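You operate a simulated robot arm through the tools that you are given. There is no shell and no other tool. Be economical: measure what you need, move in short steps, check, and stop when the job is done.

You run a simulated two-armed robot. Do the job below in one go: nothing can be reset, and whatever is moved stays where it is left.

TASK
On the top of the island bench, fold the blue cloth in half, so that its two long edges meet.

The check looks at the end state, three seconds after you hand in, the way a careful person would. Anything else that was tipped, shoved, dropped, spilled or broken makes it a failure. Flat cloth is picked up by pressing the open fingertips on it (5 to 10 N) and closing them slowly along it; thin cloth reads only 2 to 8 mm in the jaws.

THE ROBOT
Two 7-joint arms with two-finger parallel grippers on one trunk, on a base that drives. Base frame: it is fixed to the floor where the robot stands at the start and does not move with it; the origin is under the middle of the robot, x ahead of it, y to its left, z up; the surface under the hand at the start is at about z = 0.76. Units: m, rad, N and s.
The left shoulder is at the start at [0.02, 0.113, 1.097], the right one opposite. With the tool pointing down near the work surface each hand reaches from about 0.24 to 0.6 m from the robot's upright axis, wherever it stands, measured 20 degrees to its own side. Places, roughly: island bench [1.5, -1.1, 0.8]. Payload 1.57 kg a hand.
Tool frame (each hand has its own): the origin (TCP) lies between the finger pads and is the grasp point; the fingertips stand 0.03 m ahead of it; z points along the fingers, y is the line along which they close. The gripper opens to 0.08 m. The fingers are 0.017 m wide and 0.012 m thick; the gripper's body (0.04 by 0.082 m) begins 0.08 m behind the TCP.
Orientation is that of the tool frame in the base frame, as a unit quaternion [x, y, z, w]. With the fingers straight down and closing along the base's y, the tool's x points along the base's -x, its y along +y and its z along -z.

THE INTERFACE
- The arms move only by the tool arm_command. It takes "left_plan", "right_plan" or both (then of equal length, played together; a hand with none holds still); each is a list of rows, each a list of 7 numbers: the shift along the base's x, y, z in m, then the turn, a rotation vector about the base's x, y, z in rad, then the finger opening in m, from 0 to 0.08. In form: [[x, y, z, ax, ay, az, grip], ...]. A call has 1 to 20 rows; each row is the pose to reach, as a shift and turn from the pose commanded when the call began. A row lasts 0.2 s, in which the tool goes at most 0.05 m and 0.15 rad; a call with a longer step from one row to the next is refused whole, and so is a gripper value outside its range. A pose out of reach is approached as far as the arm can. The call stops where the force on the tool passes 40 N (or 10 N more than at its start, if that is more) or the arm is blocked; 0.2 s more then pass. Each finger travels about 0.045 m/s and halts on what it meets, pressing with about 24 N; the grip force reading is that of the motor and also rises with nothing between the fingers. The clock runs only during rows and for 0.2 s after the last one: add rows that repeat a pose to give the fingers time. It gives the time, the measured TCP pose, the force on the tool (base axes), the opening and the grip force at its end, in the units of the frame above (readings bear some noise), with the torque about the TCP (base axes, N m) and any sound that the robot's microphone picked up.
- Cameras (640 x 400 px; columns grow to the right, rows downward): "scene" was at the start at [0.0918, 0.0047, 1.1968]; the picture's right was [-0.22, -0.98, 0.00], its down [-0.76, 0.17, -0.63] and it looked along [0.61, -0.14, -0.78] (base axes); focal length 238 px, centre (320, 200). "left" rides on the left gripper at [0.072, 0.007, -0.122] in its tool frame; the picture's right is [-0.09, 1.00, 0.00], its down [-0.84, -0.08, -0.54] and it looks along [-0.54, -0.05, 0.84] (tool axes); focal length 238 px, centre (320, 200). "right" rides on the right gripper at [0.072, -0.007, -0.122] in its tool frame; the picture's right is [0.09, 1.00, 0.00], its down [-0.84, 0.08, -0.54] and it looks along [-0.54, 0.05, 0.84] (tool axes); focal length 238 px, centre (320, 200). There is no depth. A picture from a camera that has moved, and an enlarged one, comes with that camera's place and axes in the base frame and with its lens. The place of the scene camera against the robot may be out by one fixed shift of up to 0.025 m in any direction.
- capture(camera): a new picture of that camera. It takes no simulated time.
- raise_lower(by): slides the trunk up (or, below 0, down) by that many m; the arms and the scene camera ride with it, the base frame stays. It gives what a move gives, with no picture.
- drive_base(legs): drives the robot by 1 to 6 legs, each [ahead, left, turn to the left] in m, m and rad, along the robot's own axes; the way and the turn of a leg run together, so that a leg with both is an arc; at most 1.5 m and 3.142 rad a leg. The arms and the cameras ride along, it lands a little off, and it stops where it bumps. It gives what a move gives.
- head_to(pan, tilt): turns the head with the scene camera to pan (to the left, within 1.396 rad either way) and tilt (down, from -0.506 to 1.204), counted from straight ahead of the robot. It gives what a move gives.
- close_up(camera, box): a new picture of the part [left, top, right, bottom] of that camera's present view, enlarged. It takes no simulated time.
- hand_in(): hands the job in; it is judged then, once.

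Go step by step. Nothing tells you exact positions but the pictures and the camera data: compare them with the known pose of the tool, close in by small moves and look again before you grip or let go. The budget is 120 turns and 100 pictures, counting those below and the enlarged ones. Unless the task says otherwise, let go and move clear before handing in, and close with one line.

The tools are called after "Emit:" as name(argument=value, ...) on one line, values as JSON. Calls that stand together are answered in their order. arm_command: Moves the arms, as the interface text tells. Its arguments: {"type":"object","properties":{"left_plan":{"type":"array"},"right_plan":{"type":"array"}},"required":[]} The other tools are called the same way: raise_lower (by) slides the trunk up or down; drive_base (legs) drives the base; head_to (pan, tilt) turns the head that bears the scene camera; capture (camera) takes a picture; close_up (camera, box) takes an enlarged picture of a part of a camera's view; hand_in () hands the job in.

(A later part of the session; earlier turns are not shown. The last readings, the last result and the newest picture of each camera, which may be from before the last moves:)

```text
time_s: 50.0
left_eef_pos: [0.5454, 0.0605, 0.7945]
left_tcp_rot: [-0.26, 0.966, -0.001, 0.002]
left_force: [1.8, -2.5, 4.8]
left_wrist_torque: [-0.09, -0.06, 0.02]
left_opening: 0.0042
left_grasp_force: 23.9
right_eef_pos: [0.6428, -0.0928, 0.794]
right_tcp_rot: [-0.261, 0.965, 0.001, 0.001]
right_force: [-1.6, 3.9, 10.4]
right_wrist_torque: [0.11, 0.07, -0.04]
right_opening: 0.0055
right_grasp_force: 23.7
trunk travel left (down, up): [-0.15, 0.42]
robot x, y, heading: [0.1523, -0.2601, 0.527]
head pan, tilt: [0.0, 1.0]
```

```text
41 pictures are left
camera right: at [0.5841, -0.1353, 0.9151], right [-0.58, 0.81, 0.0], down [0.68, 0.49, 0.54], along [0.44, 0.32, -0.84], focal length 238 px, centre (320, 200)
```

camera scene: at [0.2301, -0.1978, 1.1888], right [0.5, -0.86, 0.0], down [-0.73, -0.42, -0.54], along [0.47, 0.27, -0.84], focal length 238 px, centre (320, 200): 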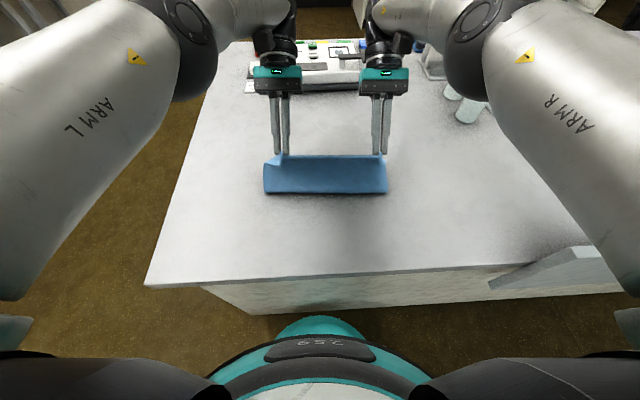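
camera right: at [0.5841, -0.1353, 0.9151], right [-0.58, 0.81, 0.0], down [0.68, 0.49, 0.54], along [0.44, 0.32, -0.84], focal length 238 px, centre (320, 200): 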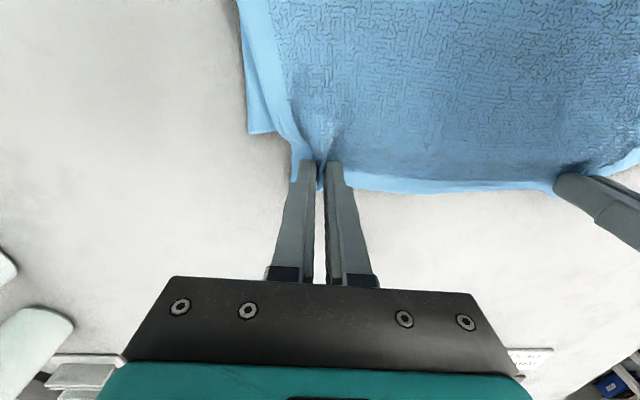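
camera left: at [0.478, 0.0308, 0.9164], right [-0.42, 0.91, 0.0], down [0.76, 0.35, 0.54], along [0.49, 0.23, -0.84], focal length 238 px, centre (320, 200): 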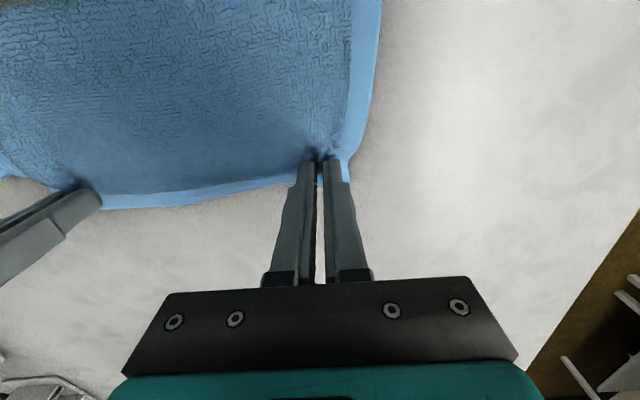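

Both hands hold the overhanging hem, its edge facing forward as it should. I lift it low, carry it back so that the fold line rolls toward me, then forward again to just short of the lower far edge, shifting 9 mm right.

Emit:
arm_command(left_plan=[[-0.0063, -0.0061, 0.02, 0, 0, 0, 0], [-0.0265, -0.0208, 0.04, 0, 0, 0, 0], [-0.0507, -0.039, 0.045, 0, 0, 0, 0], [-0.0752, -0.0562, 0.045, 0, 0, 0, 0], [-0.1009, -0.0718, 0.045, 0, 0, 0, 0], [-0.118, -0.0822, 0.045, 0, 0, 0, 0], [-0.118, -0.0822, 0.045, 0, 0, 0, 0], [-0.1009, -0.0718, 0.04, 0, 0, 0, 0], [-0.0838, -0.0614, 0.035, 0, 0, 0, 0], [-0.0667, -0.051, 0.028, 0, 0, 0, 0], [-0.0496, -0.0407, 0.02, 0, 0, 0, 0], [-0.0368, -0.0329, 0.014, 0, 0, 0, 0], [-0.0308, -0.0292, 0.01, 0, 0, 0, 0], [-0.0308, -0.0292, 0.01, 0, 0, 0, 0]], right_plan=[[-0.0063, -0.0061, 0.02, 0, 0, 0, 0], [-0.0265, -0.0208, 0.04, 0, 0, 0, 0], [-0.0507, -0.039, 0.045, 0, 0, 0, 0], [-0.0752, -0.0562, 0.045, 0, 0, 0, 0], [-0.1009, -0.0718, 0.045, 0, 0, 0, 0], [-0.118, -0.0822, 0.045, 0, 0, 0, 0], [-0.118, -0.0822, 0.045, 0, 0, 0, 0], [-0.1009, -0.0718, 0.04, 0, 0, 0, 0], [-0.0838, -0.0614, 0.035, 0, 0, 0, 0], [-0.0667, -0.051, 0.028, 0, 0, 0, 0], [-0.0496, -0.0407, 0.02, 0, 0, 0, 0], [-0.0368, -0.0329, 0.014, 0, 0, 0, 0], [-0.0308, -0.0292, 0.01, 0, 0, 0, 0], [-0.0308, -0.0292, 0.01, 0, 0, 0, 0]])

Emit:
capture(camera="left")

Emit:
capture(camera="right")

Emit:
close_up(camera="scene", box=[240, 100, 410, 200])

```text
time_s: 53.0
left_eef_pos: [0.5151, 0.0314, 0.8049]
left_tcp_rot: [-0.26, 0.966, 0.0, 0.001]
left_force: [1.0, -4.0, 0.8]
left_wrist_torque: [-0.09, -0.03, 0.0]
left_opening: 0.0034
left_grasp_force: 23.8
right_eef_pos: [0.6118, -0.1198, 0.8026]
right_tcp_rot: [-0.261, 0.965, 0.001, 0.0]
right_force: [-1.8, 3.0, 2.0]
right_wrist_torque: [0.09, 0.06, 0.01]
right_opening: 0.005
right_grasp_force: 24.0
trunk travel left (down, up): [-0.15, 0.42]
robot x, y, heading: [0.1526, -0.2605, 0.526]
head pan, tilt: [0.0, 1.0]
```

```text
40 pictures are left
camera left: at [0.4474, 0.0021, 0.9273], right [-0.42, 0.91, 0.0], down [0.76, 0.35, 0.54], along [0.49, 0.23, -0.84], focal length 238 px, centre (320, 200)
```

left: 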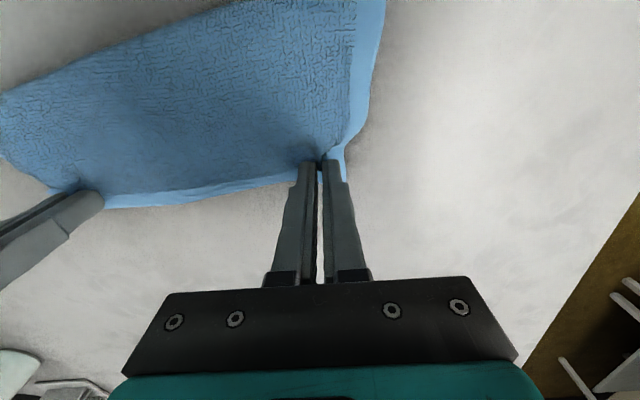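

```text
39 pictures are left
camera right: at [0.5542, -0.1625, 0.9252], right [-0.58, 0.81, 0.0], down [0.68, 0.49, 0.54], along [0.44, 0.32, -0.84], focal length 238 px, centre (320, 200)
```

right: 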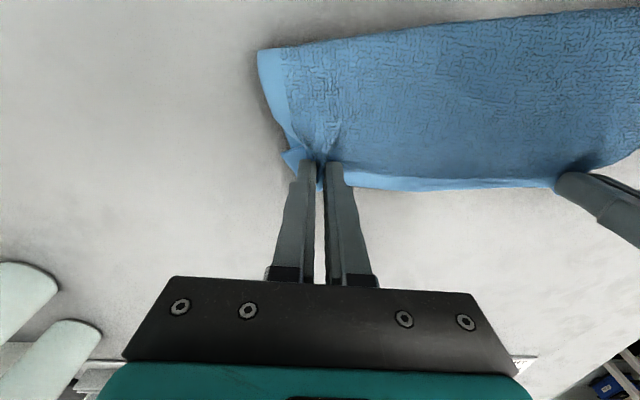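

```text
3.76 times, centred on (325, 150) of scene
camera zoom: at [0.2295, -0.198, 1.1889], right [0.5, -0.86, 0.0], down [-0.73, -0.42, -0.54], along [0.47, 0.27, -0.84], focal length 897 px, centre (301, 388)
```

zoom: 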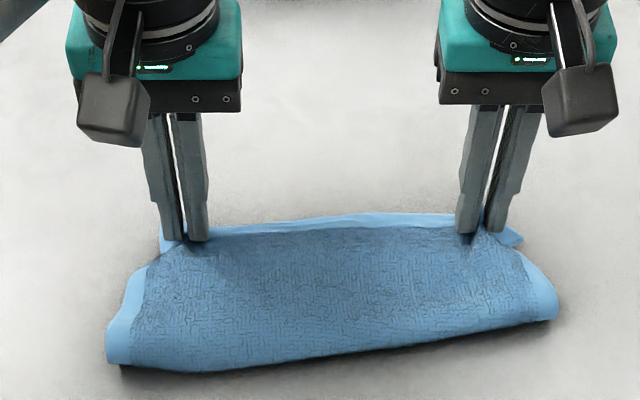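

The fold line came back but is now skewed, with the right end further away; the right hand may have dragged the lower corner. I zoom in on both pinches.

Emit:
close_up(camera="right", box=[240, 30, 480, 210])

Emit:
close_up(camera="left", box=[200, 30, 440, 210])

```text
2.22 times, centred on (360, 120) of right
camera zoom: at [0.5542, -0.1625, 0.9252], right [-0.58, 0.81, 0.0], down [0.68, 0.49, 0.54], along [0.44, 0.32, -0.84], focal length 530 px, centre (231, 378)
```

zoom: 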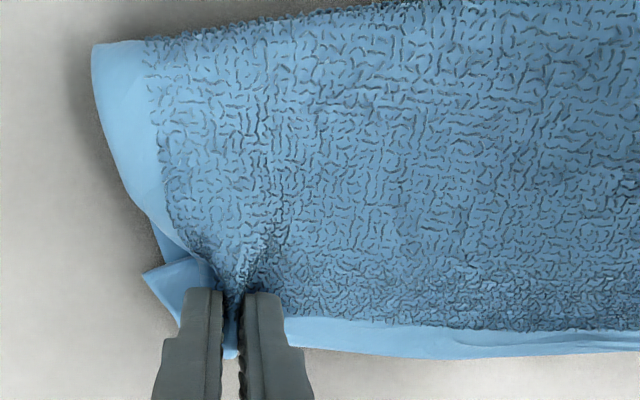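

```text
2.22 times, centred on (320, 120) of left
camera zoom: at [0.4474, 0.0021, 0.9273], right [-0.42, 0.91, 0.0], down [0.76, 0.35, 0.54], along [0.49, 0.23, -0.84], focal length 530 px, centre (320, 378)
```

zoom: 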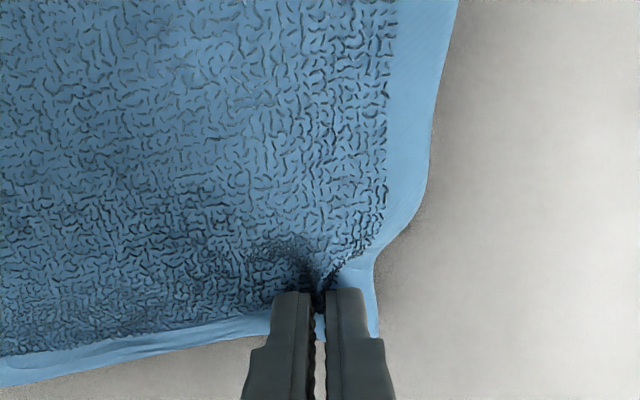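

The lower layer seems to have been dragged along somewhat. I lift the held hem up and back to see the lower layer.

Emit:
arm_command(left_plan=[[0, 0, 0.03, 0, 0, 0, 0], [-0.017, -0.01, 0.06, 0, 0, 0, 0], [-0.043, -0.026, 0.08, 0, 0, 0, 0], [-0.077, -0.047, 0.08, 0, 0, 0, 0], [-0.111, -0.067, 0.08, 0, 0, 0, 0], [-0.111, -0.067, 0.08, 0, 0, 0, 0]], right_plan=[[0, 0, 0.03, 0, 0, 0, 0], [-0.017, -0.01, 0.06, 0, 0, 0, 0], [-0.043, -0.026, 0.08, 0, 0, 0, 0], [-0.077, -0.047, 0.08, 0, 0, 0, 0], [-0.111, -0.067, 0.08, 0, 0, 0, 0], [-0.111, -0.067, 0.08, 0, 0, 0, 0]])

Emit:
capture(camera="left")

Emit:
capture(camera="right")

Emit:
close_up(camera="scene", box=[220, 80, 430, 210])

```text
time_s: 54.4
left_eef_pos: [0.4038, -0.037, 0.8854]
left_tcp_rot: [-0.261, 0.965, 0.0, 0.0]
left_force: [1.0, -3.3, -0.1]
left_wrist_torque: [-0.1, -0.08, 0.03]
left_opening: 0.0035
left_grasp_force: 23.9
right_eef_pos: [0.4991, -0.1892, 0.8827]
right_tcp_rot: [-0.26, 0.966, 0.0, 0.001]
right_force: [-2.3, 3.2, -0.9]
right_wrist_torque: [0.12, 0.05, -0.01]
right_opening: 0.0052
right_grasp_force: 23.9
trunk travel left (down, up): [-0.15, 0.42]
robot x, y, heading: [0.1529, -0.2629, 0.525]
head pan, tilt: [0.0, 1.0]
```

```text
35 pictures are left
camera left: at [0.3374, -0.0659, 1.007], right [-0.42, 0.91, 0.0], down [0.76, 0.35, 0.54], along [0.49, 0.23, -0.84], focal length 238 px, centre (320, 200)
```

left: 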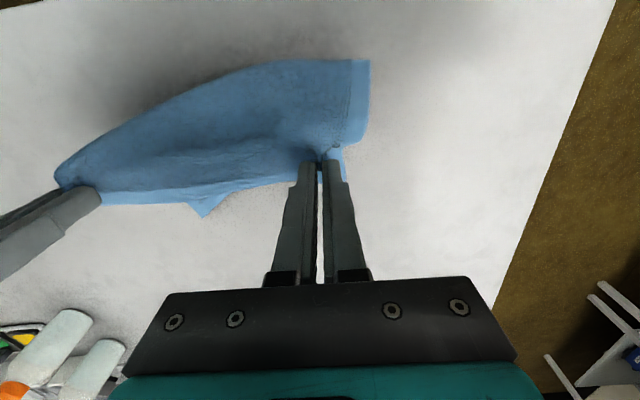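

```text
34 pictures are left
camera right: at [0.4411, -0.2319, 1.0053], right [-0.58, 0.81, 0.0], down [0.68, 0.49, 0.54], along [0.44, 0.32, -0.84], focal length 238 px, centre (320, 200)
```

right: 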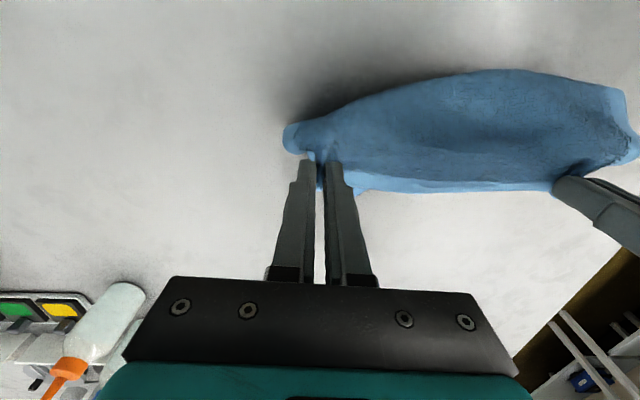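

```text
3.05 times, centred on (325, 145) of scene
camera zoom: at [0.2296, -0.198, 1.1889], right [0.5, -0.86, 0.0], down [-0.73, -0.42, -0.54], along [0.47, 0.27, -0.84], focal length 726 px, centre (305, 368)
```

zoom: 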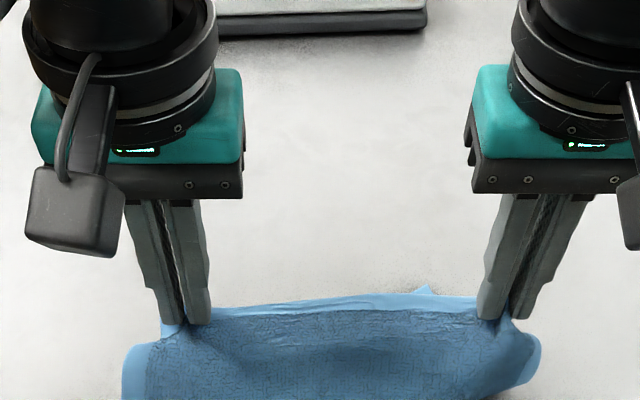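

The right hand did catch the lower layer. I reverse the path back to where I gripped, so the lower layer is restored, and release there.

Emit:
arm_command(left_plan=[[0.034, 0.02, 0, 0, 0, 0, 0], [0.068, 0.041, 0, 0, 0, 0, 0], [0.094, 0.057, -0.02, 0, 0, 0, 0], [0.111, 0.068, -0.045, 0, 0, 0, 0], [0.128, 0.085, -0.065, 0, 0, 0, 0], [0.1418, 0.0962, -0.083, 0, 0, 0, 0], [0.1418, 0.0962, -0.083, 0, 0, 0, 0.01], [0.1418, 0.0962, -0.083, 0, 0, 0, 0.025], [0.1418, 0.0962, -0.083, 0, 0, 0, 0.04], [0.1418, 0.0962, -0.06, 0, 0, 0, 0.04], [0.1418, 0.0962, -0.03, 0, 0, 0, 0.04]], right_plan=[[0.034, 0.02, 0, 0, 0, 0, 0], [0.068, 0.041, 0, 0, 0, 0, 0], [0.094, 0.057, -0.02, 0, 0, 0, 0], [0.111, 0.068, -0.045, 0, 0, 0, 0], [0.128, 0.085, -0.065, 0, 0, 0, 0], [0.1418, 0.0962, -0.083, 0, 0, 0, 0], [0.1418, 0.0962, -0.083, 0, 0, 0, 0.01], [0.1418, 0.0962, -0.083, 0, 0, 0, 0.025], [0.1418, 0.0962, -0.083, 0, 0, 0, 0.04], [0.1418, 0.0962, -0.06, 0, 0, 0, 0.04], [0.1418, 0.0962, -0.03, 0, 0, 0, 0.04]])

Emit:
capture(camera="right")

Emit:
close_up(camera="scene", box=[230, 100, 420, 210])

```text
time_s: 56.8
left_eef_pos: [0.5468, 0.0604, 0.8536]
left_tcp_rot: [-0.259, 0.966, 0.0, 0.0]
left_force: [0.1, -0.1, 0.1]
left_wrist_torque: [0.02, -0.01, -0.01]
left_opening: 0.04
left_grasp_force: 0.1
right_eef_pos: [0.6421, -0.0929, 0.8526]
right_tcp_rot: [-0.261, 0.965, 0.0, 0.001]
right_force: [0.3, -0.5, -0.1]
right_wrist_torque: [0.0, -0.03, -0.01]
right_opening: 0.0401
right_grasp_force: 0.0
trunk travel left (down, up): [-0.15, 0.42]
robot x, y, heading: [0.1585, -0.2611, 0.527]
head pan, tilt: [0.0, 1.0]
```

```text
32 pictures are left
camera right: at [0.584, -0.1354, 0.9735], right [-0.58, 0.81, 0.0], down [0.68, 0.49, 0.54], along [0.44, 0.32, -0.84], focal length 238 px, centre (320, 200)
```

right: 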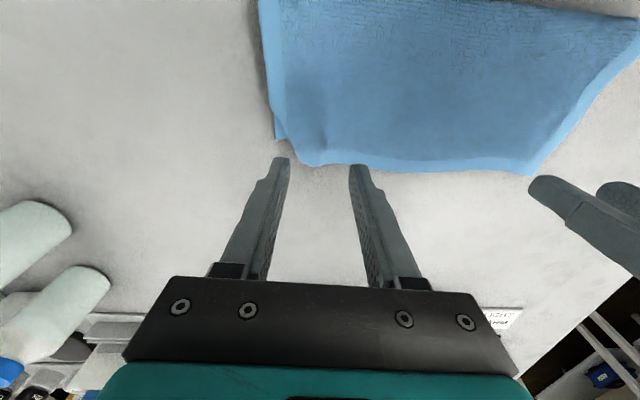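

```text
3.37 times, centred on (325, 155) of scene
camera zoom: at [0.2295, -0.1981, 1.1889], right [0.5, -0.86, 0.0], down [-0.73, -0.42, -0.54], along [0.47, 0.27, -0.84], focal length 803 px, centre (303, 352)
```

zoom: 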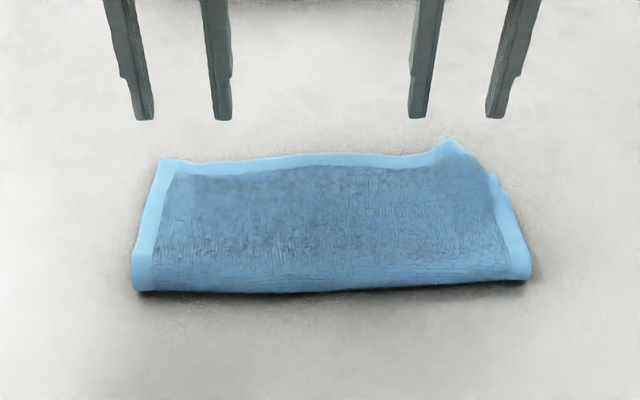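

Left side is flat again, but the right far corner looks tucked. I look closely before deciding.

Emit:
close_up(camera="right", box=[230, 0, 450, 180])

Emit:
close_up(camera="scene", box=[325, 130, 405, 190])

```text
2.22 times, centred on (340, 90) of right
camera zoom: at [0.584, -0.1354, 0.9735], right [-0.58, 0.81, 0.0], down [0.68, 0.49, 0.54], along [0.44, 0.32, -0.84], focal length 530 px, centre (276, 444)
```

zoom: 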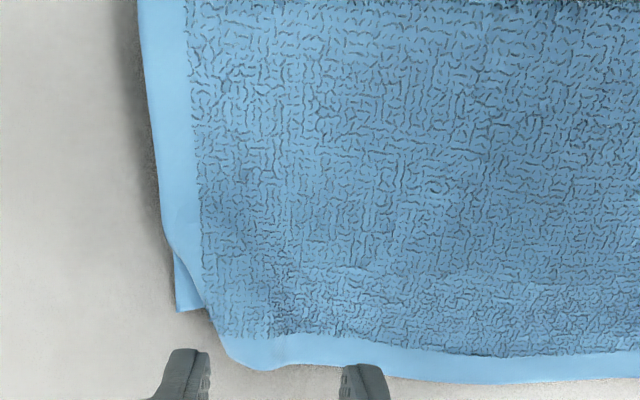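

```text
6.67 times, centred on (365, 160) of scene
camera zoom: at [0.2295, -0.1981, 1.1889], right [0.5, -0.86, 0.0], down [-0.73, -0.42, -0.54], along [0.47, 0.27, -0.84], focal length 1589 px, centre (20, 467)
```

zoom: 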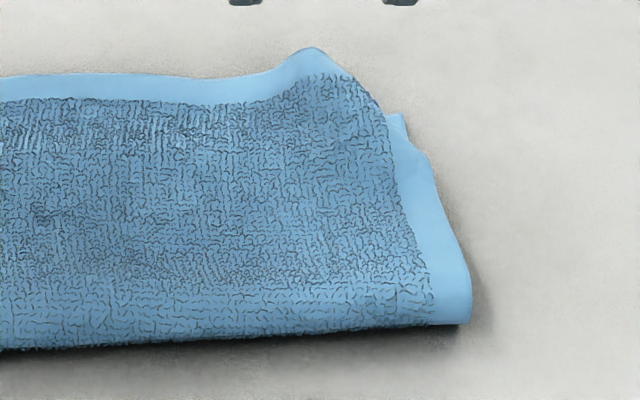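

The right far corner of the upper layer is tucked under itself, so I need to open that up. I grip the hem again, the right hand further in from the corner this time.

Emit:
arm_command(left_plan=[[0, 0, -0.03, 0, 0, 0, 0.035], [0, 0, -0.05, 0, 0, 0, 0.035], [0, 0, -0.0575, 0, 0, 0, 0.035], [0, 0, -0.0595, 0, 0, 0, 0.035], [0, 0, -0.0595, 0, 0, 0, 0.031], [0, 0, -0.0595, 0, 0, 0, 0.027], [0, 0, -0.0595, 0, 0, 0, 0.023], [0, 0, -0.0595, 0, 0, 0, 0.019], [0, 0, -0.0595, 0, 0, 0, 0.015], [0, 0, -0.0595, 0, 0, 0, 0.011], [0, 0, -0.0595, 0, 0, 0, 0.007], [0, 0, -0.0595, 0, 0, 0, 0.003], [0, 0, -0.0595, 0, 0, 0, 0], [0, 0, -0.0595, 0, 0, 0, 0], [0, 0, -0.0595, 0, 0, 0, 0]], right_plan=[[-0.0005, 0.0207, -0.03, 0, 0, 0, 0.035], [-0.0005, 0.0207, -0.05, 0, 0, 0, 0.035], [-0.0005, 0.0207, -0.0575, 0, 0, 0, 0.035], [-0.0005, 0.0207, -0.0595, 0, 0, 0, 0.035], [-0.0005, 0.0207, -0.0595, 0, 0, 0, 0.031], [-0.0005, 0.0207, -0.0595, 0, 0, 0, 0.027], [-0.0005, 0.0207, -0.0595, 0, 0, 0, 0.023], [-0.0005, 0.0207, -0.0595, 0, 0, 0, 0.019], [-0.0005, 0.0207, -0.0595, 0, 0, 0, 0.015], [-0.0005, 0.0207, -0.0595, 0, 0, 0, 0.011], [-0.0005, 0.0207, -0.0595, 0, 0, 0, 0.007], [-0.0005, 0.0207, -0.0595, 0, 0, 0, 0.003], [-0.0005, 0.0207, -0.0595, 0, 0, 0, 0], [-0.0005, 0.0207, -0.0595, 0, 0, 0, 0], [-0.0005, 0.0207, -0.0595, 0, 0, 0, 0]])

Emit:
capture(camera="right")

```text
time_s: 60.0
left_eef_pos: [0.5453, 0.0618, 0.7947]
left_tcp_rot: [-0.26, 0.966, 0.0, 0.001]
left_force: [1.2, -0.3, 0.5]
left_wrist_torque: [-0.01, 0.04, 0.01]
left_opening: 0.0
left_grasp_force: 21.5
right_eef_pos: [0.64, -0.0719, 0.7944]
right_tcp_rot: [-0.261, 0.965, 0.002, 0.002]
right_force: [1.1, -0.2, 13.9]
right_wrist_torque: [-0.06, -0.01, -0.03]
right_opening: 0.0049
right_grasp_force: 24.2
trunk travel left (down, up): [-0.15, 0.42]
robot x, y, heading: [0.1567, -0.2612, 0.528]
head pan, tilt: [0.0, 1.0]
```

```text
28 pictures are left
camera right: at [0.5833, -0.1137, 0.9154], right [-0.58, 0.81, 0.0], down [0.68, 0.49, 0.54], along [0.44, 0.32, -0.84], focal length 238 px, centre (320, 200)
```

right: 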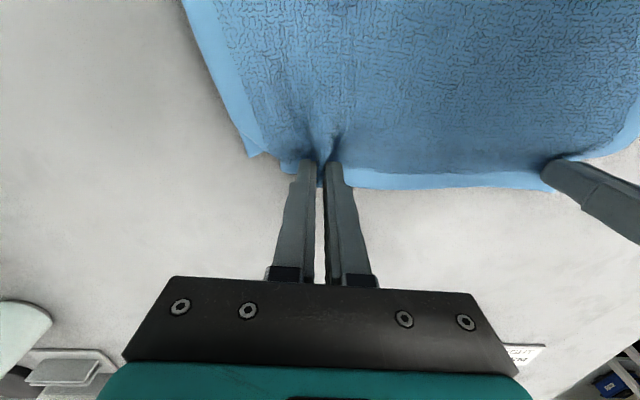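

The right holds the hem but the left closed on nothing. I open and raise the left and look.

Emit:
arm_command(left_plan=[[0, 0, 0.01, 0, 0, 0, 0.015], [0, 0, 0.025, 0, 0, 0, 0.035], [0, 0, 0.025, 0, 0, 0, 0.035]])

Emit:
capture(camera="left")

```text
time_s: 60.8
left_eef_pos: [0.5471, 0.0607, 0.8198]
left_tcp_rot: [-0.26, 0.966, 0.0, 0.001]
left_force: [-0.1, -0.1, -0.3]
left_wrist_torque: [0.01, 0.0, 0.0]
left_opening: 0.0351
left_grasp_force: 0.0
right_eef_pos: [0.6413, -0.0705, 0.7942]
right_tcp_rot: [-0.261, 0.965, 0.002, 0.002]
right_force: [1.4, 1.2, 14.8]
right_wrist_torque: [-0.05, 0.0, 0.0]
right_opening: 0.0051
right_grasp_force: 24.0
trunk travel left (down, up): [-0.15, 0.42]
robot x, y, heading: [0.1523, -0.2582, 0.529]
head pan, tilt: [0.0, 1.0]
```

```text
27 pictures are left
camera left: at [0.4793, 0.0307, 0.9423], right [-0.42, 0.91, 0.0], down [0.76, 0.35, 0.54], along [0.49, 0.23, -0.84], focal length 238 px, centre (320, 200)
```

left: 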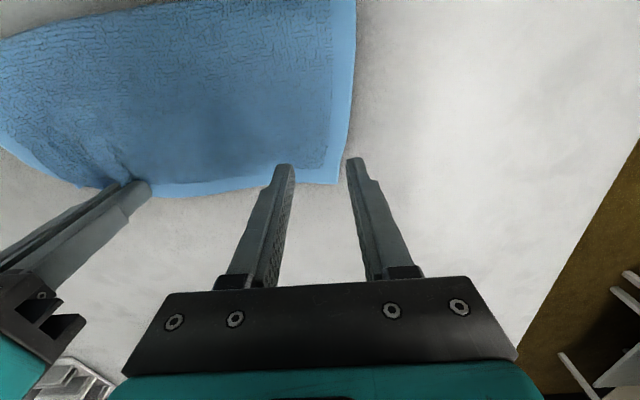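

The left corner is at (0.56,0.085), so the left hand must go 2 cm to the right and slightly forward. I regrip there.

Emit:
arm_command(left_plan=[[0.0237, -0.0119, 0, 0, 0, 0, 0.035], [0.0237, -0.0119, -0.015, 0, 0, 0, 0.035], [0.0237, -0.0119, -0.0235, 0, 0, 0, 0.035], [0.0237, -0.0119, -0.026, 0, 0, 0, 0.035], [0.0237, -0.0119, -0.0265, 0, 0, 0, 0.031], [0.0237, -0.0119, -0.0265, 0, 0, 0, 0.027], [0.0237, -0.0119, -0.0265, 0, 0, 0, 0.023], [0.0237, -0.0119, -0.0265, 0, 0, 0, 0.019], [0.0237, -0.0119, -0.0265, 0, 0, 0, 0.015], [0.0237, -0.0119, -0.0265, 0, 0, 0, 0.011], [0.0237, -0.0119, -0.0265, 0, 0, 0, 0.007], [0.0237, -0.0119, -0.0265, 0, 0, 0, 0.003], [0.0237, -0.0119, -0.0265, 0, 0, 0, 0], [0.0237, -0.0119, -0.0265, 0, 0, 0, 0], [0.0237, -0.0119, -0.0265, 0, 0, 0, 0]])

```text
time_s: 64.0
left_eef_pos: [0.5692, 0.0484, 0.7944]
left_tcp_rot: [-0.259, 0.966, -0.001, 0.002]
left_force: [3.8, -7.8, 3.7]
left_wrist_torque: [-0.19, -0.13, -0.01]
left_opening: 0.0039
left_grasp_force: 24.0
right_eef_pos: [0.6414, -0.0714, 0.7932]
right_tcp_rot: [-0.26, 0.966, 0.001, 0.002]
right_force: [-1.1, 4.3, 14.3]
right_wrist_torque: [0.08, 0.04, 0.03]
right_opening: 0.0048
right_grasp_force: 24.0
trunk travel left (down, up): [-0.15, 0.42]
robot x, y, heading: [0.1531, -0.2606, 0.528]
head pan, tilt: [0.0, 1.0]
```

Both hands hold the hem. I lift it high and back over the fold to open it up and see the lower layer.

Emit:
arm_command(left_plan=[[0, 0, 0.03, 0, 0, 0, 0], [-0.0086, -0.0052, 0.06, 0, 0, 0, 0], [-0.0257, -0.0156, 0.09, 0, 0, 0, 0], [-0.0513, -0.0311, 0.11, 0, 0, 0, 0], [-0.0855, -0.0519, 0.12, 0, 0, 0, 0], [-0.1197, -0.0727, 0.115, 0, 0, 0, 0], [-0.1454, -0.0882, 0.105, 0, 0, 0, 0], [-0.1454, -0.0882, 0.105, 0, 0, 0, 0]], right_plan=[[0, 0, 0.03, 0, 0, 0, 0], [-0.0086, -0.0052, 0.06, 0, 0, 0, 0], [-0.0257, -0.0156, 0.09, 0, 0, 0, 0], [-0.0513, -0.0311, 0.11, 0, 0, 0, 0], [-0.0855, -0.0519, 0.12, 0, 0, 0, 0], [-0.1197, -0.0727, 0.115, 0, 0, 0, 0], [-0.1454, -0.0882, 0.105, 0, 0, 0, 0], [-0.1454, -0.0882, 0.105, 0, 0, 0, 0]])

Emit:
capture(camera="left")

Emit:
capture(camera="right")

```text
time_s: 65.8
left_eef_pos: [0.4247, -0.0397, 0.8975]
left_tcp_rot: [-0.261, 0.965, 0.001, 0.001]
left_force: [4.3, -6.5, -0.1]
left_wrist_torque: [-0.21, -0.15, -0.03]
left_opening: 0.0038
left_grasp_force: 24.4
right_eef_pos: [0.4984, -0.1595, 0.8998]
right_tcp_rot: [-0.261, 0.965, 0.001, 0.0]
right_force: [-4.8, 7.1, -0.7]
right_wrist_torque: [0.27, 0.14, 0.0]
right_opening: 0.005
right_grasp_force: 23.8
trunk travel left (down, up): [-0.15, 0.42]
robot x, y, heading: [0.1513, -0.2609, 0.526]
head pan, tilt: [0.0, 1.0]
```

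```text
26 pictures are left
camera left: at [0.3573, -0.0705, 1.0195], right [-0.42, 0.91, 0.0], down [0.76, 0.35, 0.54], along [0.49, 0.23, -0.84], focal length 238 px, centre (320, 200)
```

left: 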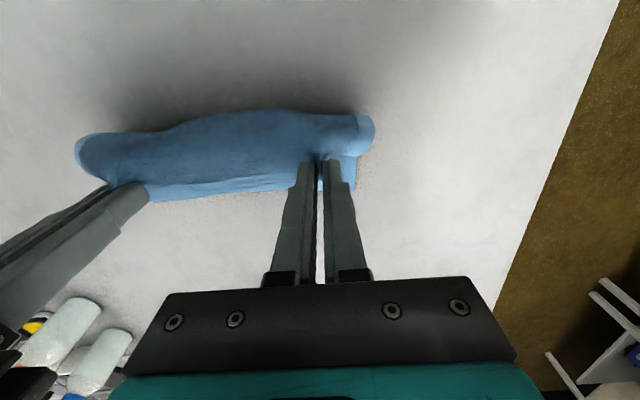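

```text
25 pictures are left
camera right: at [0.4399, -0.202, 1.0213], right [-0.58, 0.81, 0.0], down [0.68, 0.49, 0.54], along [0.44, 0.32, -0.84], focal length 238 px, centre (320, 200)
```

right: 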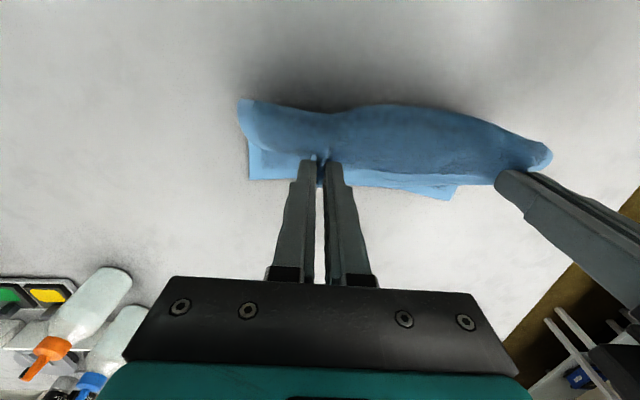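

This is clarifying: the lower layer is straight but slid about 6 cm toward me, its far edge now at (0.474,0.029)–(0.599,-0.19). I hold the hem in the right orientation, so I now just lower it forward about 6 cm onto that edge and check before release.

Emit:
arm_command(left_plan=[[0.0104, 0.0059, -0.012, 0, 0, 0, 0], [0.0217, 0.0124, -0.027, 0, 0, 0, 0], [0.033, 0.0188, -0.045, 0, 0, 0, 0], [0.0434, 0.0248, -0.063, 0, 0, 0, 0], [0.0512, 0.0292, -0.08, 0, 0, 0, 0], [0.0547, 0.0312, -0.09, 0, 0, 0, 0], [0.0547, 0.0312, -0.09, 0, 0, 0, 0]], right_plan=[[0.0104, 0.0059, -0.012, 0, 0, 0, 0], [0.0217, 0.0124, -0.027, 0, 0, 0, 0], [0.033, 0.0188, -0.045, 0, 0, 0, 0], [0.0434, 0.0248, -0.063, 0, 0, 0, 0], [0.0512, 0.0292, -0.08, 0, 0, 0, 0], [0.0547, 0.0312, -0.09, 0, 0, 0, 0], [0.0547, 0.0312, -0.09, 0, 0, 0, 0]])

Emit:
capture(camera="left")

Emit:
capture(camera="right")

Emit:
capture(camera="scene")

```text
time_s: 67.4
left_eef_pos: [0.4774, -0.0079, 0.8071]
left_tcp_rot: [-0.259, 0.966, 0.0, 0.0]
left_force: [4.8, -7.9, -0.1]
left_wrist_torque: [-0.27, -0.18, -0.04]
left_opening: 0.0041
left_grasp_force: 24.5
right_eef_pos: [0.5523, -0.128, 0.8081]
right_tcp_rot: [-0.261, 0.965, 0.001, 0.001]
right_force: [-4.7, 7.7, 0.2]
right_wrist_torque: [0.24, 0.17, -0.06]
right_opening: 0.0048
right_grasp_force: 24.0
trunk travel left (down, up): [-0.15, 0.42]
robot x, y, heading: [0.1526, -0.2592, 0.523]
head pan, tilt: [0.0, 1.0]
```

```text
24 pictures are left
camera left: at [0.4116, -0.038, 0.9298], right [-0.42, 0.91, 0.0], down [0.76, 0.35, 0.54], along [0.49, 0.23, -0.84], focal length 238 px, centre (320, 200)
```

left: 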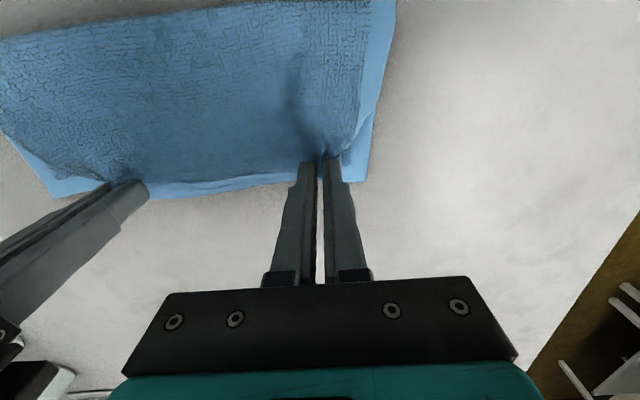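

```text
23 pictures are left
camera right: at [0.494, -0.1709, 0.93], right [-0.58, 0.81, 0.0], down [0.68, 0.49, 0.54], along [0.44, 0.32, -0.84], focal length 238 px, centre (320, 200)
```

right: 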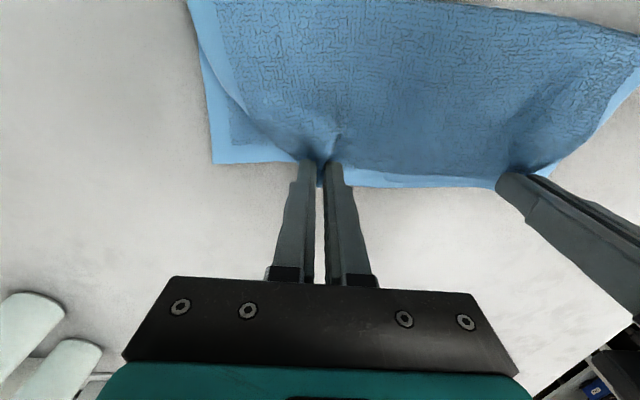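

```text
22 pictures are left
camera scene: at [0.2297, -0.198, 1.1889], right [0.5, -0.86, 0.0], down [-0.73, -0.42, -0.54], along [0.47, 0.27, -0.84], focal length 238 px, centre (320, 200)
```

scene: 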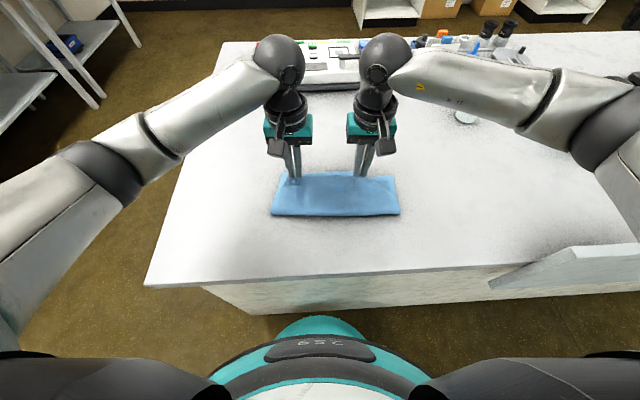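

The edges now line up well on the left and middle; the upper right corner hangs slack and is tucked beneath. I lower and release both, then look at the right corner.

Emit:
arm_command(left_plan=[[0, 0, -0.006, 0, 0, 0, 0], [0, 0, -0.006, 0, 0, 0, 0.01], [0, 0, -0.006, 0, 0, 0, 0.025], [0, 0, -0.006, 0, 0, 0, 0.035], [0, 0, 0.01, 0, 0, 0, 0.035], [0, 0, 0.04, 0, 0, 0, 0.035], [-0.005, 0.009, 0.08, 0, 0, 0, 0.035]], right_plan=[[0, 0, -0.006, 0, 0, 0, 0], [0, 0, -0.006, 0, 0, 0, 0.01], [0, 0, -0.006, 0, 0, 0, 0.025], [0, 0, -0.006, 0, 0, 0, 0.035], [0, 0, 0.01, 0, 0, 0, 0.035], [0.01, -0.018, 0.03, 0, 0, 0, 0.035], [0.021, -0.034, 0.04, 0, 0, 0, 0.035]])

Emit:
capture(camera="right")

Emit:
close_up(camera="scene", box=[250, 140, 420, 230])

```text
time_s: 69.0
left_eef_pos: [0.4761, -0.0008, 0.8881]
left_tcp_rot: [-0.259, 0.966, 0.0, 0.0]
left_force: [0.0, 0.5, 1.2]
left_wrist_torque: [0.0, 0.01, 0.04]
left_opening: 0.0349
left_grasp_force: 0.1
right_eef_pos: [0.5716, -0.1614, 0.8518]
right_tcp_rot: [-0.26, 0.965, 0.0, 0.0]
right_force: [0.8, 0.8, -0.2]
right_wrist_torque: [-0.05, 0.03, 0.04]
right_opening: 0.0352
right_grasp_force: 0.1
trunk travel left (down, up): [-0.15, 0.42]
robot x, y, heading: [0.1503, -0.2599, 0.529]
head pan, tilt: [0.0, 1.0]
```

```text
21 pictures are left
camera right: at [0.5139, -0.2044, 0.9722], right [-0.58, 0.81, 0.0], down [0.68, 0.49, 0.54], along [0.44, 0.32, -0.84], focal length 238 px, centre (320, 200)
```

right: 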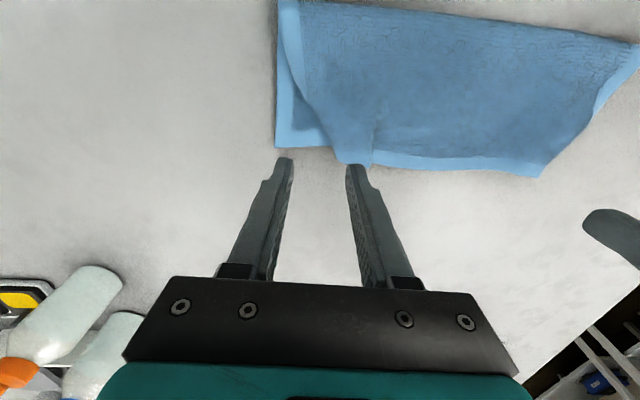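

```text
3.76 times, centred on (335, 185) of scene
camera zoom: at [0.2296, -0.1981, 1.1889], right [0.5, -0.86, 0.0], down [-0.73, -0.42, -0.54], along [0.47, 0.27, -0.84], focal length 897 px, centre (264, 256)
```

zoom: 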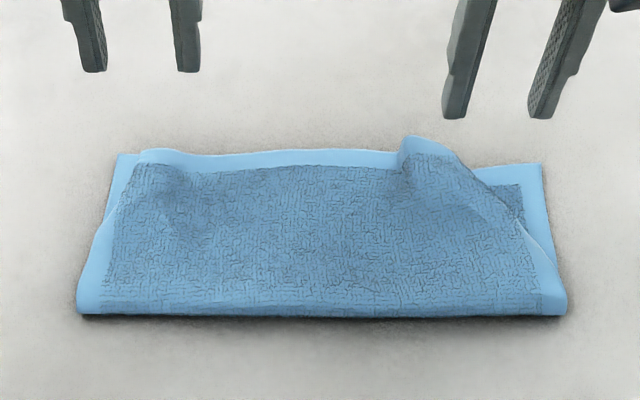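

The fold is nearly right: edges line up, but the upper right corner (about 5 cm) is tucked under along a diagonal ridge. I'll pinch that ridge across, lift it so that the corner hangs free and let it spring open; first I turn the right hand across the ridge and hover.

Emit:
arm_command(right_plan=[[-0.005, -0.002, 0, 0, 0, 0.13, 0.04], [-0.009, -0.004, 0, 0, 0, 0.26, 0.04], [-0.0136, -0.006, 0, 0, 0, 0.39, 0.04], [-0.018, -0.008, -0.01, 0, 0, 0.52, 0.04], [-0.0226, -0.0096, -0.02, 0, 0, 0.65, 0.04], [-0.0226, -0.0096, -0.03, 0, 0, 0.65, 0.04], [-0.0226, -0.0096, -0.03, 0, 0, 0.65, 0.04]], left_plan=[[-0.005, 0.009, 0, 0, 0, 0, 0.035], [-0.01, 0.018, 0, 0, 0, 0, 0.035], [-0.02, 0.034, 0, 0, 0, 0, 0.035], [-0.03, 0.05, 0, 0, 0, 0, 0.035], [-0.03, 0.05, 0, 0, 0, 0, 0.035], [-0.03, 0.05, 0, 0, 0, 0, 0.035], [-0.03, 0.05, 0, 0, 0, 0, 0.035]])

Emit:
capture(camera="right")

```text
time_s: 70.6
left_eef_pos: [0.4447, 0.0512, 0.8882]
left_tcp_rot: [-0.26, 0.966, 0.0, 0.001]
left_force: [-0.7, -0.3, 0.7]
left_wrist_torque: [0.0, 0.0, 0.01]
left_opening: 0.0351
left_grasp_force: 0.1
right_eef_pos: [0.5502, -0.1731, 0.8192]
right_tcp_rot: [-0.556, 0.831, 0.002, 0.0]
right_force: [0.6, 0.6, 1.0]
right_wrist_torque: [0.04, 0.01, 0.0]
right_opening: 0.04
right_grasp_force: 0.1
trunk travel left (down, up): [-0.15, 0.42]
robot x, y, heading: [0.1532, -0.2607, 0.531]
head pan, tilt: [0.0, 1.0]
```

```text
19 pictures are left
camera right: at [0.5289, -0.2416, 0.9404], right [-0.96, 0.3, 0.0], down [0.25, 0.8, 0.54], along [0.16, 0.52, -0.84], focal length 238 px, centre (320, 200)
```

right: 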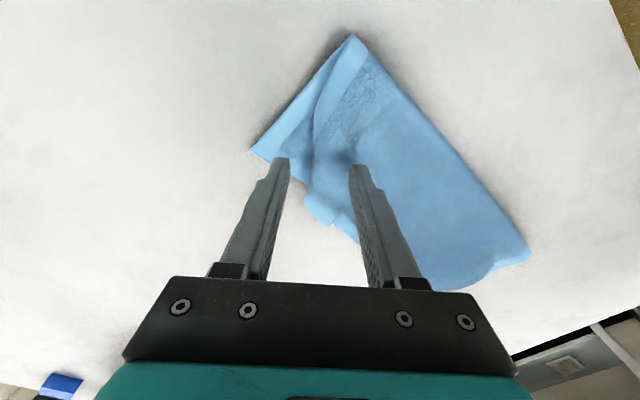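

The ridge runs between the fingertips. I lower to just over the lower layer and close.

Emit:
arm_command(right_plan=[[0, 0, -0.012, 0, 0, 0, 0.04], [0, 0, -0.021, 0, 0, 0, 0.04], [0, 0, -0.021, 0, 0, 0, 0.035], [0, 0, -0.021, 0, 0, 0, 0.03], [0, 0, -0.021, 0, 0, 0, 0.025], [0, 0, -0.021, 0, 0, 0, 0.02], [0, 0, -0.021, 0, 0, 0, 0.015], [0, 0, -0.021, 0, 0, 0, 0.01], [0, 0, -0.021, 0, 0, 0, 0.005], [0, 0, -0.021, 0, 0, 0, 0], [0, 0, -0.021, 0, 0, 0, 0], [0, 0, -0.021, 0, 0, 0, 0]])

Emit:
capture(camera="right")

```text
time_s: 73.2
left_eef_pos: [0.4434, 0.0506, 0.889]
left_tcp_rot: [-0.259, 0.966, 0.001, 0.001]
left_force: [0.2, -0.3, 0.8]
left_wrist_torque: [0.0, 0.01, 0.0]
left_opening: 0.035
left_grasp_force: 0.0
right_eef_pos: [0.5497, -0.1732, 0.7983]
right_tcp_rot: [-0.556, 0.832, 0.0, 0.001]
right_force: [-1.0, 0.6, 1.7]
right_wrist_torque: [-0.01, 0.03, -0.01]
right_opening: 0.0047
right_grasp_force: 23.4
trunk travel left (down, up): [-0.15, 0.42]
robot x, y, heading: [0.1548, -0.2609, 0.527]
head pan, tilt: [0.0, 1.0]
```

```text
18 pictures are left
camera right: at [0.529, -0.2417, 0.9191], right [-0.95, 0.3, 0.0], down [0.25, 0.8, 0.54], along [0.16, 0.52, -0.84], focal length 238 px, centre (320, 200)
```

right: 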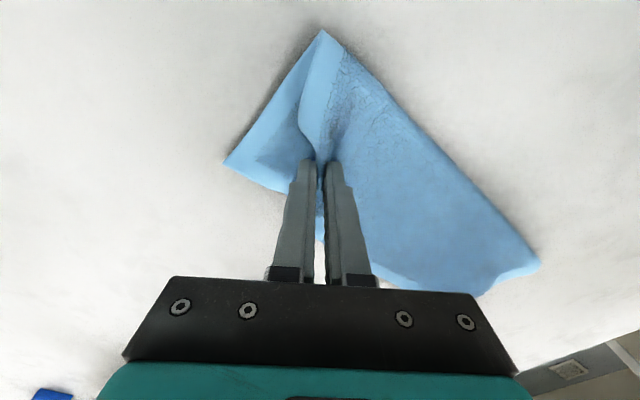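

The ridge is pinched (4.7 mm) without moving the lower corner. I lift it 8 cm and look at how the corner hangs.

Emit:
arm_command(right_plan=[[0, 0, 0.02, 0, 0, 0, 0], [0, 0, 0.04, 0, 0, 0, 0], [0.003, -0.001, 0.06, 0, 0, 0, 0], [0.006, -0.002, 0.08, 0, 0, 0, 0], [0.006, -0.002, 0.08, 0, 0, 0, 0]])

Emit:
capture(camera="right")

Emit:
close_up(camera="scene", box=[250, 120, 430, 230])

```text
time_s: 74.4
left_eef_pos: [0.4439, 0.0506, 0.8879]
left_tcp_rot: [-0.26, 0.966, 0.0, 0.001]
left_force: [0.0, 0.2, -0.3]
left_wrist_torque: [0.02, 0.03, -0.03]
left_opening: 0.0351
left_grasp_force: 0.1
right_eef_pos: [0.5567, -0.1741, 0.8786]
right_tcp_rot: [-0.555, 0.832, 0.0, 0.0]
right_force: [0.4, 0.6, 0.4]
right_wrist_torque: [-0.03, -0.04, 0.02]
right_opening: 0.0045
right_grasp_force: 24.2
trunk travel left (down, up): [-0.15, 0.42]
robot x, y, heading: [0.1555, -0.2603, 0.531]
head pan, tilt: [0.0, 1.0]
```

```text
17 pictures are left
camera right: at [0.5363, -0.243, 1.0], right [-0.95, 0.3, 0.0], down [0.25, 0.8, 0.54], along [0.16, 0.52, -0.84], focal length 238 px, centre (320, 200)
```

right: 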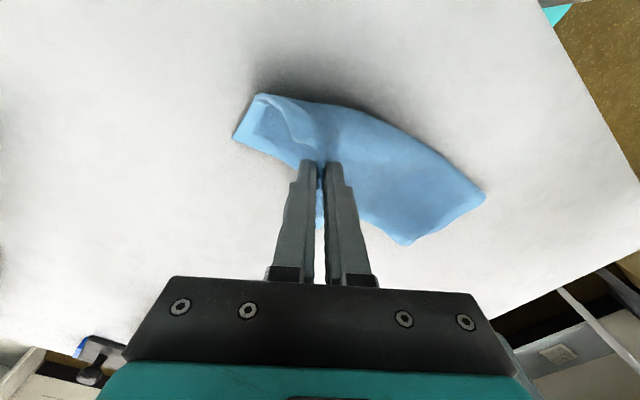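

```text
3.56 times, centred on (340, 175) of scene
camera zoom: at [0.2296, -0.198, 1.1889], right [0.5, -0.86, 0.0], down [-0.73, -0.42, -0.54], along [0.47, 0.27, -0.84], focal length 848 px, centre (249, 289)
```

zoom: 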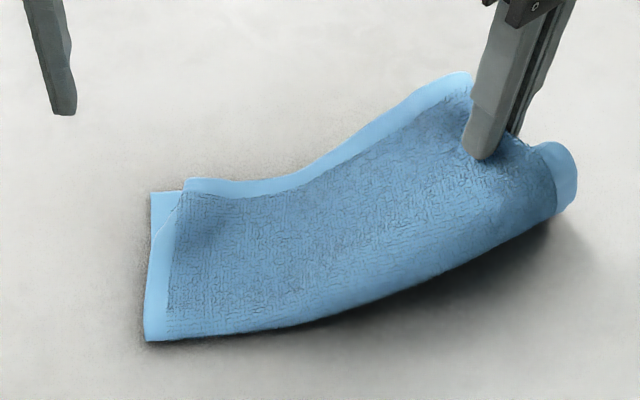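

The corner should now hang free under the pinch. I move slightly outward, lower to about 6 cm, and let it drop open.

Emit:
arm_command(right_plan=[[0.006, -0.006, -0.01, 0, 0, 0, 0], [0.012, -0.012, -0.02, 0, 0, 0, 0], [0.012, -0.012, -0.02, 0, 0, 0, 0.06], [0.012, -0.012, -0.02, 0, 0, 0, 0.06], [0.012, -0.012, -0.02, 0, 0, 0, 0.06], [0.012, -0.012, 0.01, 0, 0, 0, 0.06], [0.012, -0.012, 0.03, 0, 0, 0, 0.06]])

Emit:
close_up(camera="scene", box=[250, 120, 430, 230])

Emit:
capture(camera="right")

```text
time_s: 76.0
left_eef_pos: [0.4438, 0.0513, 0.8885]
left_tcp_rot: [-0.26, 0.966, 0.0, 0.001]
left_force: [-0.2, 0.5, -0.7]
left_wrist_torque: [0.0, -0.01, 0.01]
left_opening: 0.0349
left_grasp_force: 0.1
right_eef_pos: [0.5681, -0.1855, 0.9085]
right_tcp_rot: [-0.556, 0.831, 0.001, 0.0]
right_force: [0.7, 0.0, -0.6]
right_wrist_torque: [-0.01, -0.02, -0.02]
right_opening: 0.0602
right_grasp_force: 0.1
trunk travel left (down, up): [-0.15, 0.42]
robot x, y, heading: [0.1535, -0.259, 0.522]
head pan, tilt: [0.0, 1.0]
```

```text
3.56 times, centred on (340, 175) of scene
camera zoom: at [0.2296, -0.198, 1.1889], right [0.5, -0.86, 0.0], down [-0.73, -0.42, -0.54], along [0.47, 0.27, -0.84], focal length 848 px, centre (249, 289)
```

zoom: 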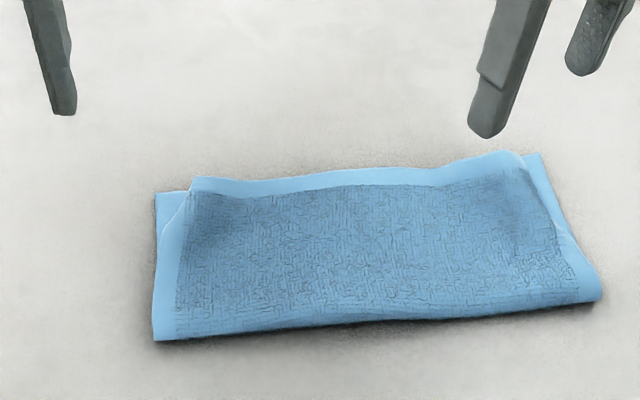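

```text
14 pictures are left
camera right: at [0.5484, -0.2551, 1.0295], right [-0.95, 0.3, 0.0], down [0.25, 0.8, 0.54], along [0.16, 0.52, -0.84], focal length 238 px, centre (320, 200)
```

right: 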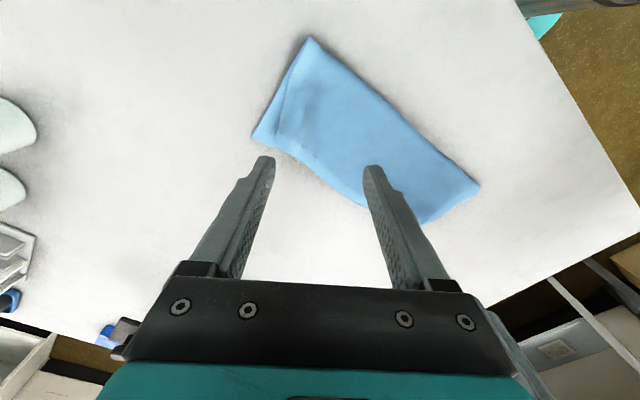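

The corner sprang open, and the cloth now looks neatly folded in half. I zoom in to judge the alignment of the edges.

Emit:
close_up(camera="scene", box=[285, 155, 425, 225])

Emit:
close_up(camera="right", box=[230, 20, 500, 240])

```text
4.57 times, centred on (355, 190) of scene
camera zoom: at [0.2296, -0.198, 1.1889], right [0.5, -0.86, 0.0], down [-0.73, -0.42, -0.54], along [0.47, 0.27, -0.84], focal length 1090 px, centre (160, 246)
```

zoom: 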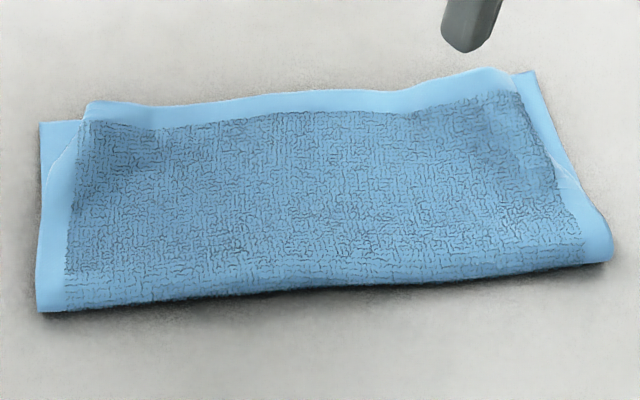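

```text
1.82 times, centred on (365, 130) of right
camera zoom: at [0.5484, -0.2551, 1.0295], right [-0.95, 0.3, 0.0], down [0.25, 0.8, 0.54], along [0.16, 0.52, -0.84], focal length 433 px, centre (238, 327)
```

zoom: 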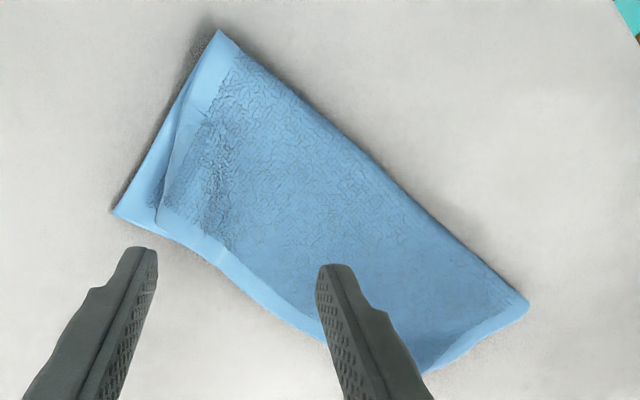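

The long edges meet along their length; only the left end of the upper layer is still puckered in about 2 cm. I try to smooth that by pressing lightly with closed left fingertips on the pucker and opening them; first I hover there.

Emit:
arm_command(left_plan=[[0.015, -0.02, 0, 0, 0, 0, 0.02], [0.03, -0.04, -0.01, 0, 0, 0, 0.0], [0.045, -0.06, -0.03, 0, 0, 0, 0], [0.058, -0.08, -0.045, 0, 0, 0, 0], [0.058, -0.08, -0.045, 0, 0, 0, 0]], right_plan=[[0.01, -0.015, 0, 0, 0, 0, 0.06], [0.02, -0.03, 0, 0, 0, 0, 0.06], [0.03, -0.045, 0, 0, 0, 0, 0.06], [0.03, -0.045, 0, 0, 0, 0, 0.06], [0.03, -0.045, 0, 0, 0, 0, 0.06]])

Emit:
capture(camera="left")

```text
time_s: 77.2
left_eef_pos: [0.5035, -0.0299, 0.8449]
left_tcp_rot: [-0.259, 0.966, -0.001, 0.001]
left_force: [-0.3, 0.1, -0.5]
left_wrist_torque: [0.03, 0.0, 0.03]
left_opening: 0.0001
left_grasp_force: 21.3
right_eef_pos: [0.5997, -0.2303, 0.9073]
right_tcp_rot: [-0.556, 0.831, 0.001, 0.001]
right_force: [0.4, -0.5, -0.2]
right_wrist_torque: [-0.02, 0.02, 0.01]
right_opening: 0.0597
right_grasp_force: 0.0
trunk travel left (down, up): [-0.15, 0.42]
robot x, y, heading: [0.1534, -0.2592, 0.529]
head pan, tilt: [0.0, 1.0]
```

```text
11 pictures are left
camera left: at [0.4365, -0.0597, 0.9666], right [-0.42, 0.91, 0.0], down [0.76, 0.35, 0.54], along [0.49, 0.23, -0.84], focal length 238 px, centre (320, 200)
```

left: 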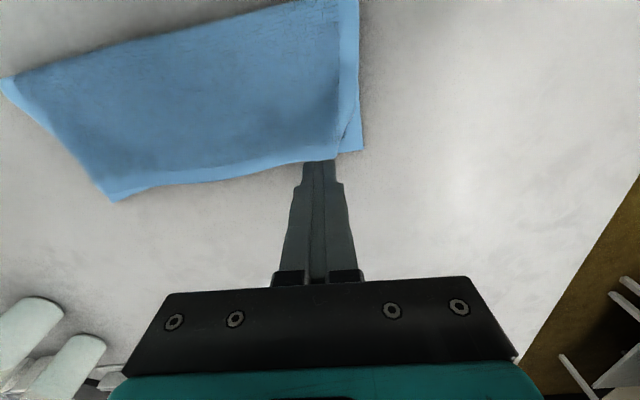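

The upper left corner sits about 2.4 cm in from the lower one. I press the closed tips 2–3 cm in from that corner and open slowly to spread it.

Emit:
arm_command(left_plan=[[-0.0013, -0.0172, -0.02, 0, 0, 0, 0], [-0.0013, -0.0172, -0.042, 0, 0, 0, 0], [-0.0013, -0.0172, -0.0475, 0, 0, 0, 0], [-0.0013, -0.0172, -0.0475, 0, 0, 0, 0]])

```text
time_s: 78.2
left_eef_pos: [0.5007, -0.0447, 0.7968]
left_tcp_rot: [-0.259, 0.966, -0.001, 0.001]
left_force: [1.1, 0.6, 4.8]
left_wrist_torque: [-0.02, 0.04, -0.02]
left_opening: 0.0
left_grasp_force: 21.4
right_eef_pos: [0.5993, -0.2308, 0.9082]
right_tcp_rot: [-0.555, 0.832, 0.001, 0.001]
right_force: [-0.2, -0.5, 0.4]
right_wrist_torque: [-0.03, 0.01, -0.01]
right_opening: 0.0598
right_grasp_force: 0.0
trunk travel left (down, up): [-0.15, 0.42]
robot x, y, heading: [0.1511, -0.2621, 0.526]
head pan, tilt: [0.0, 1.0]
```

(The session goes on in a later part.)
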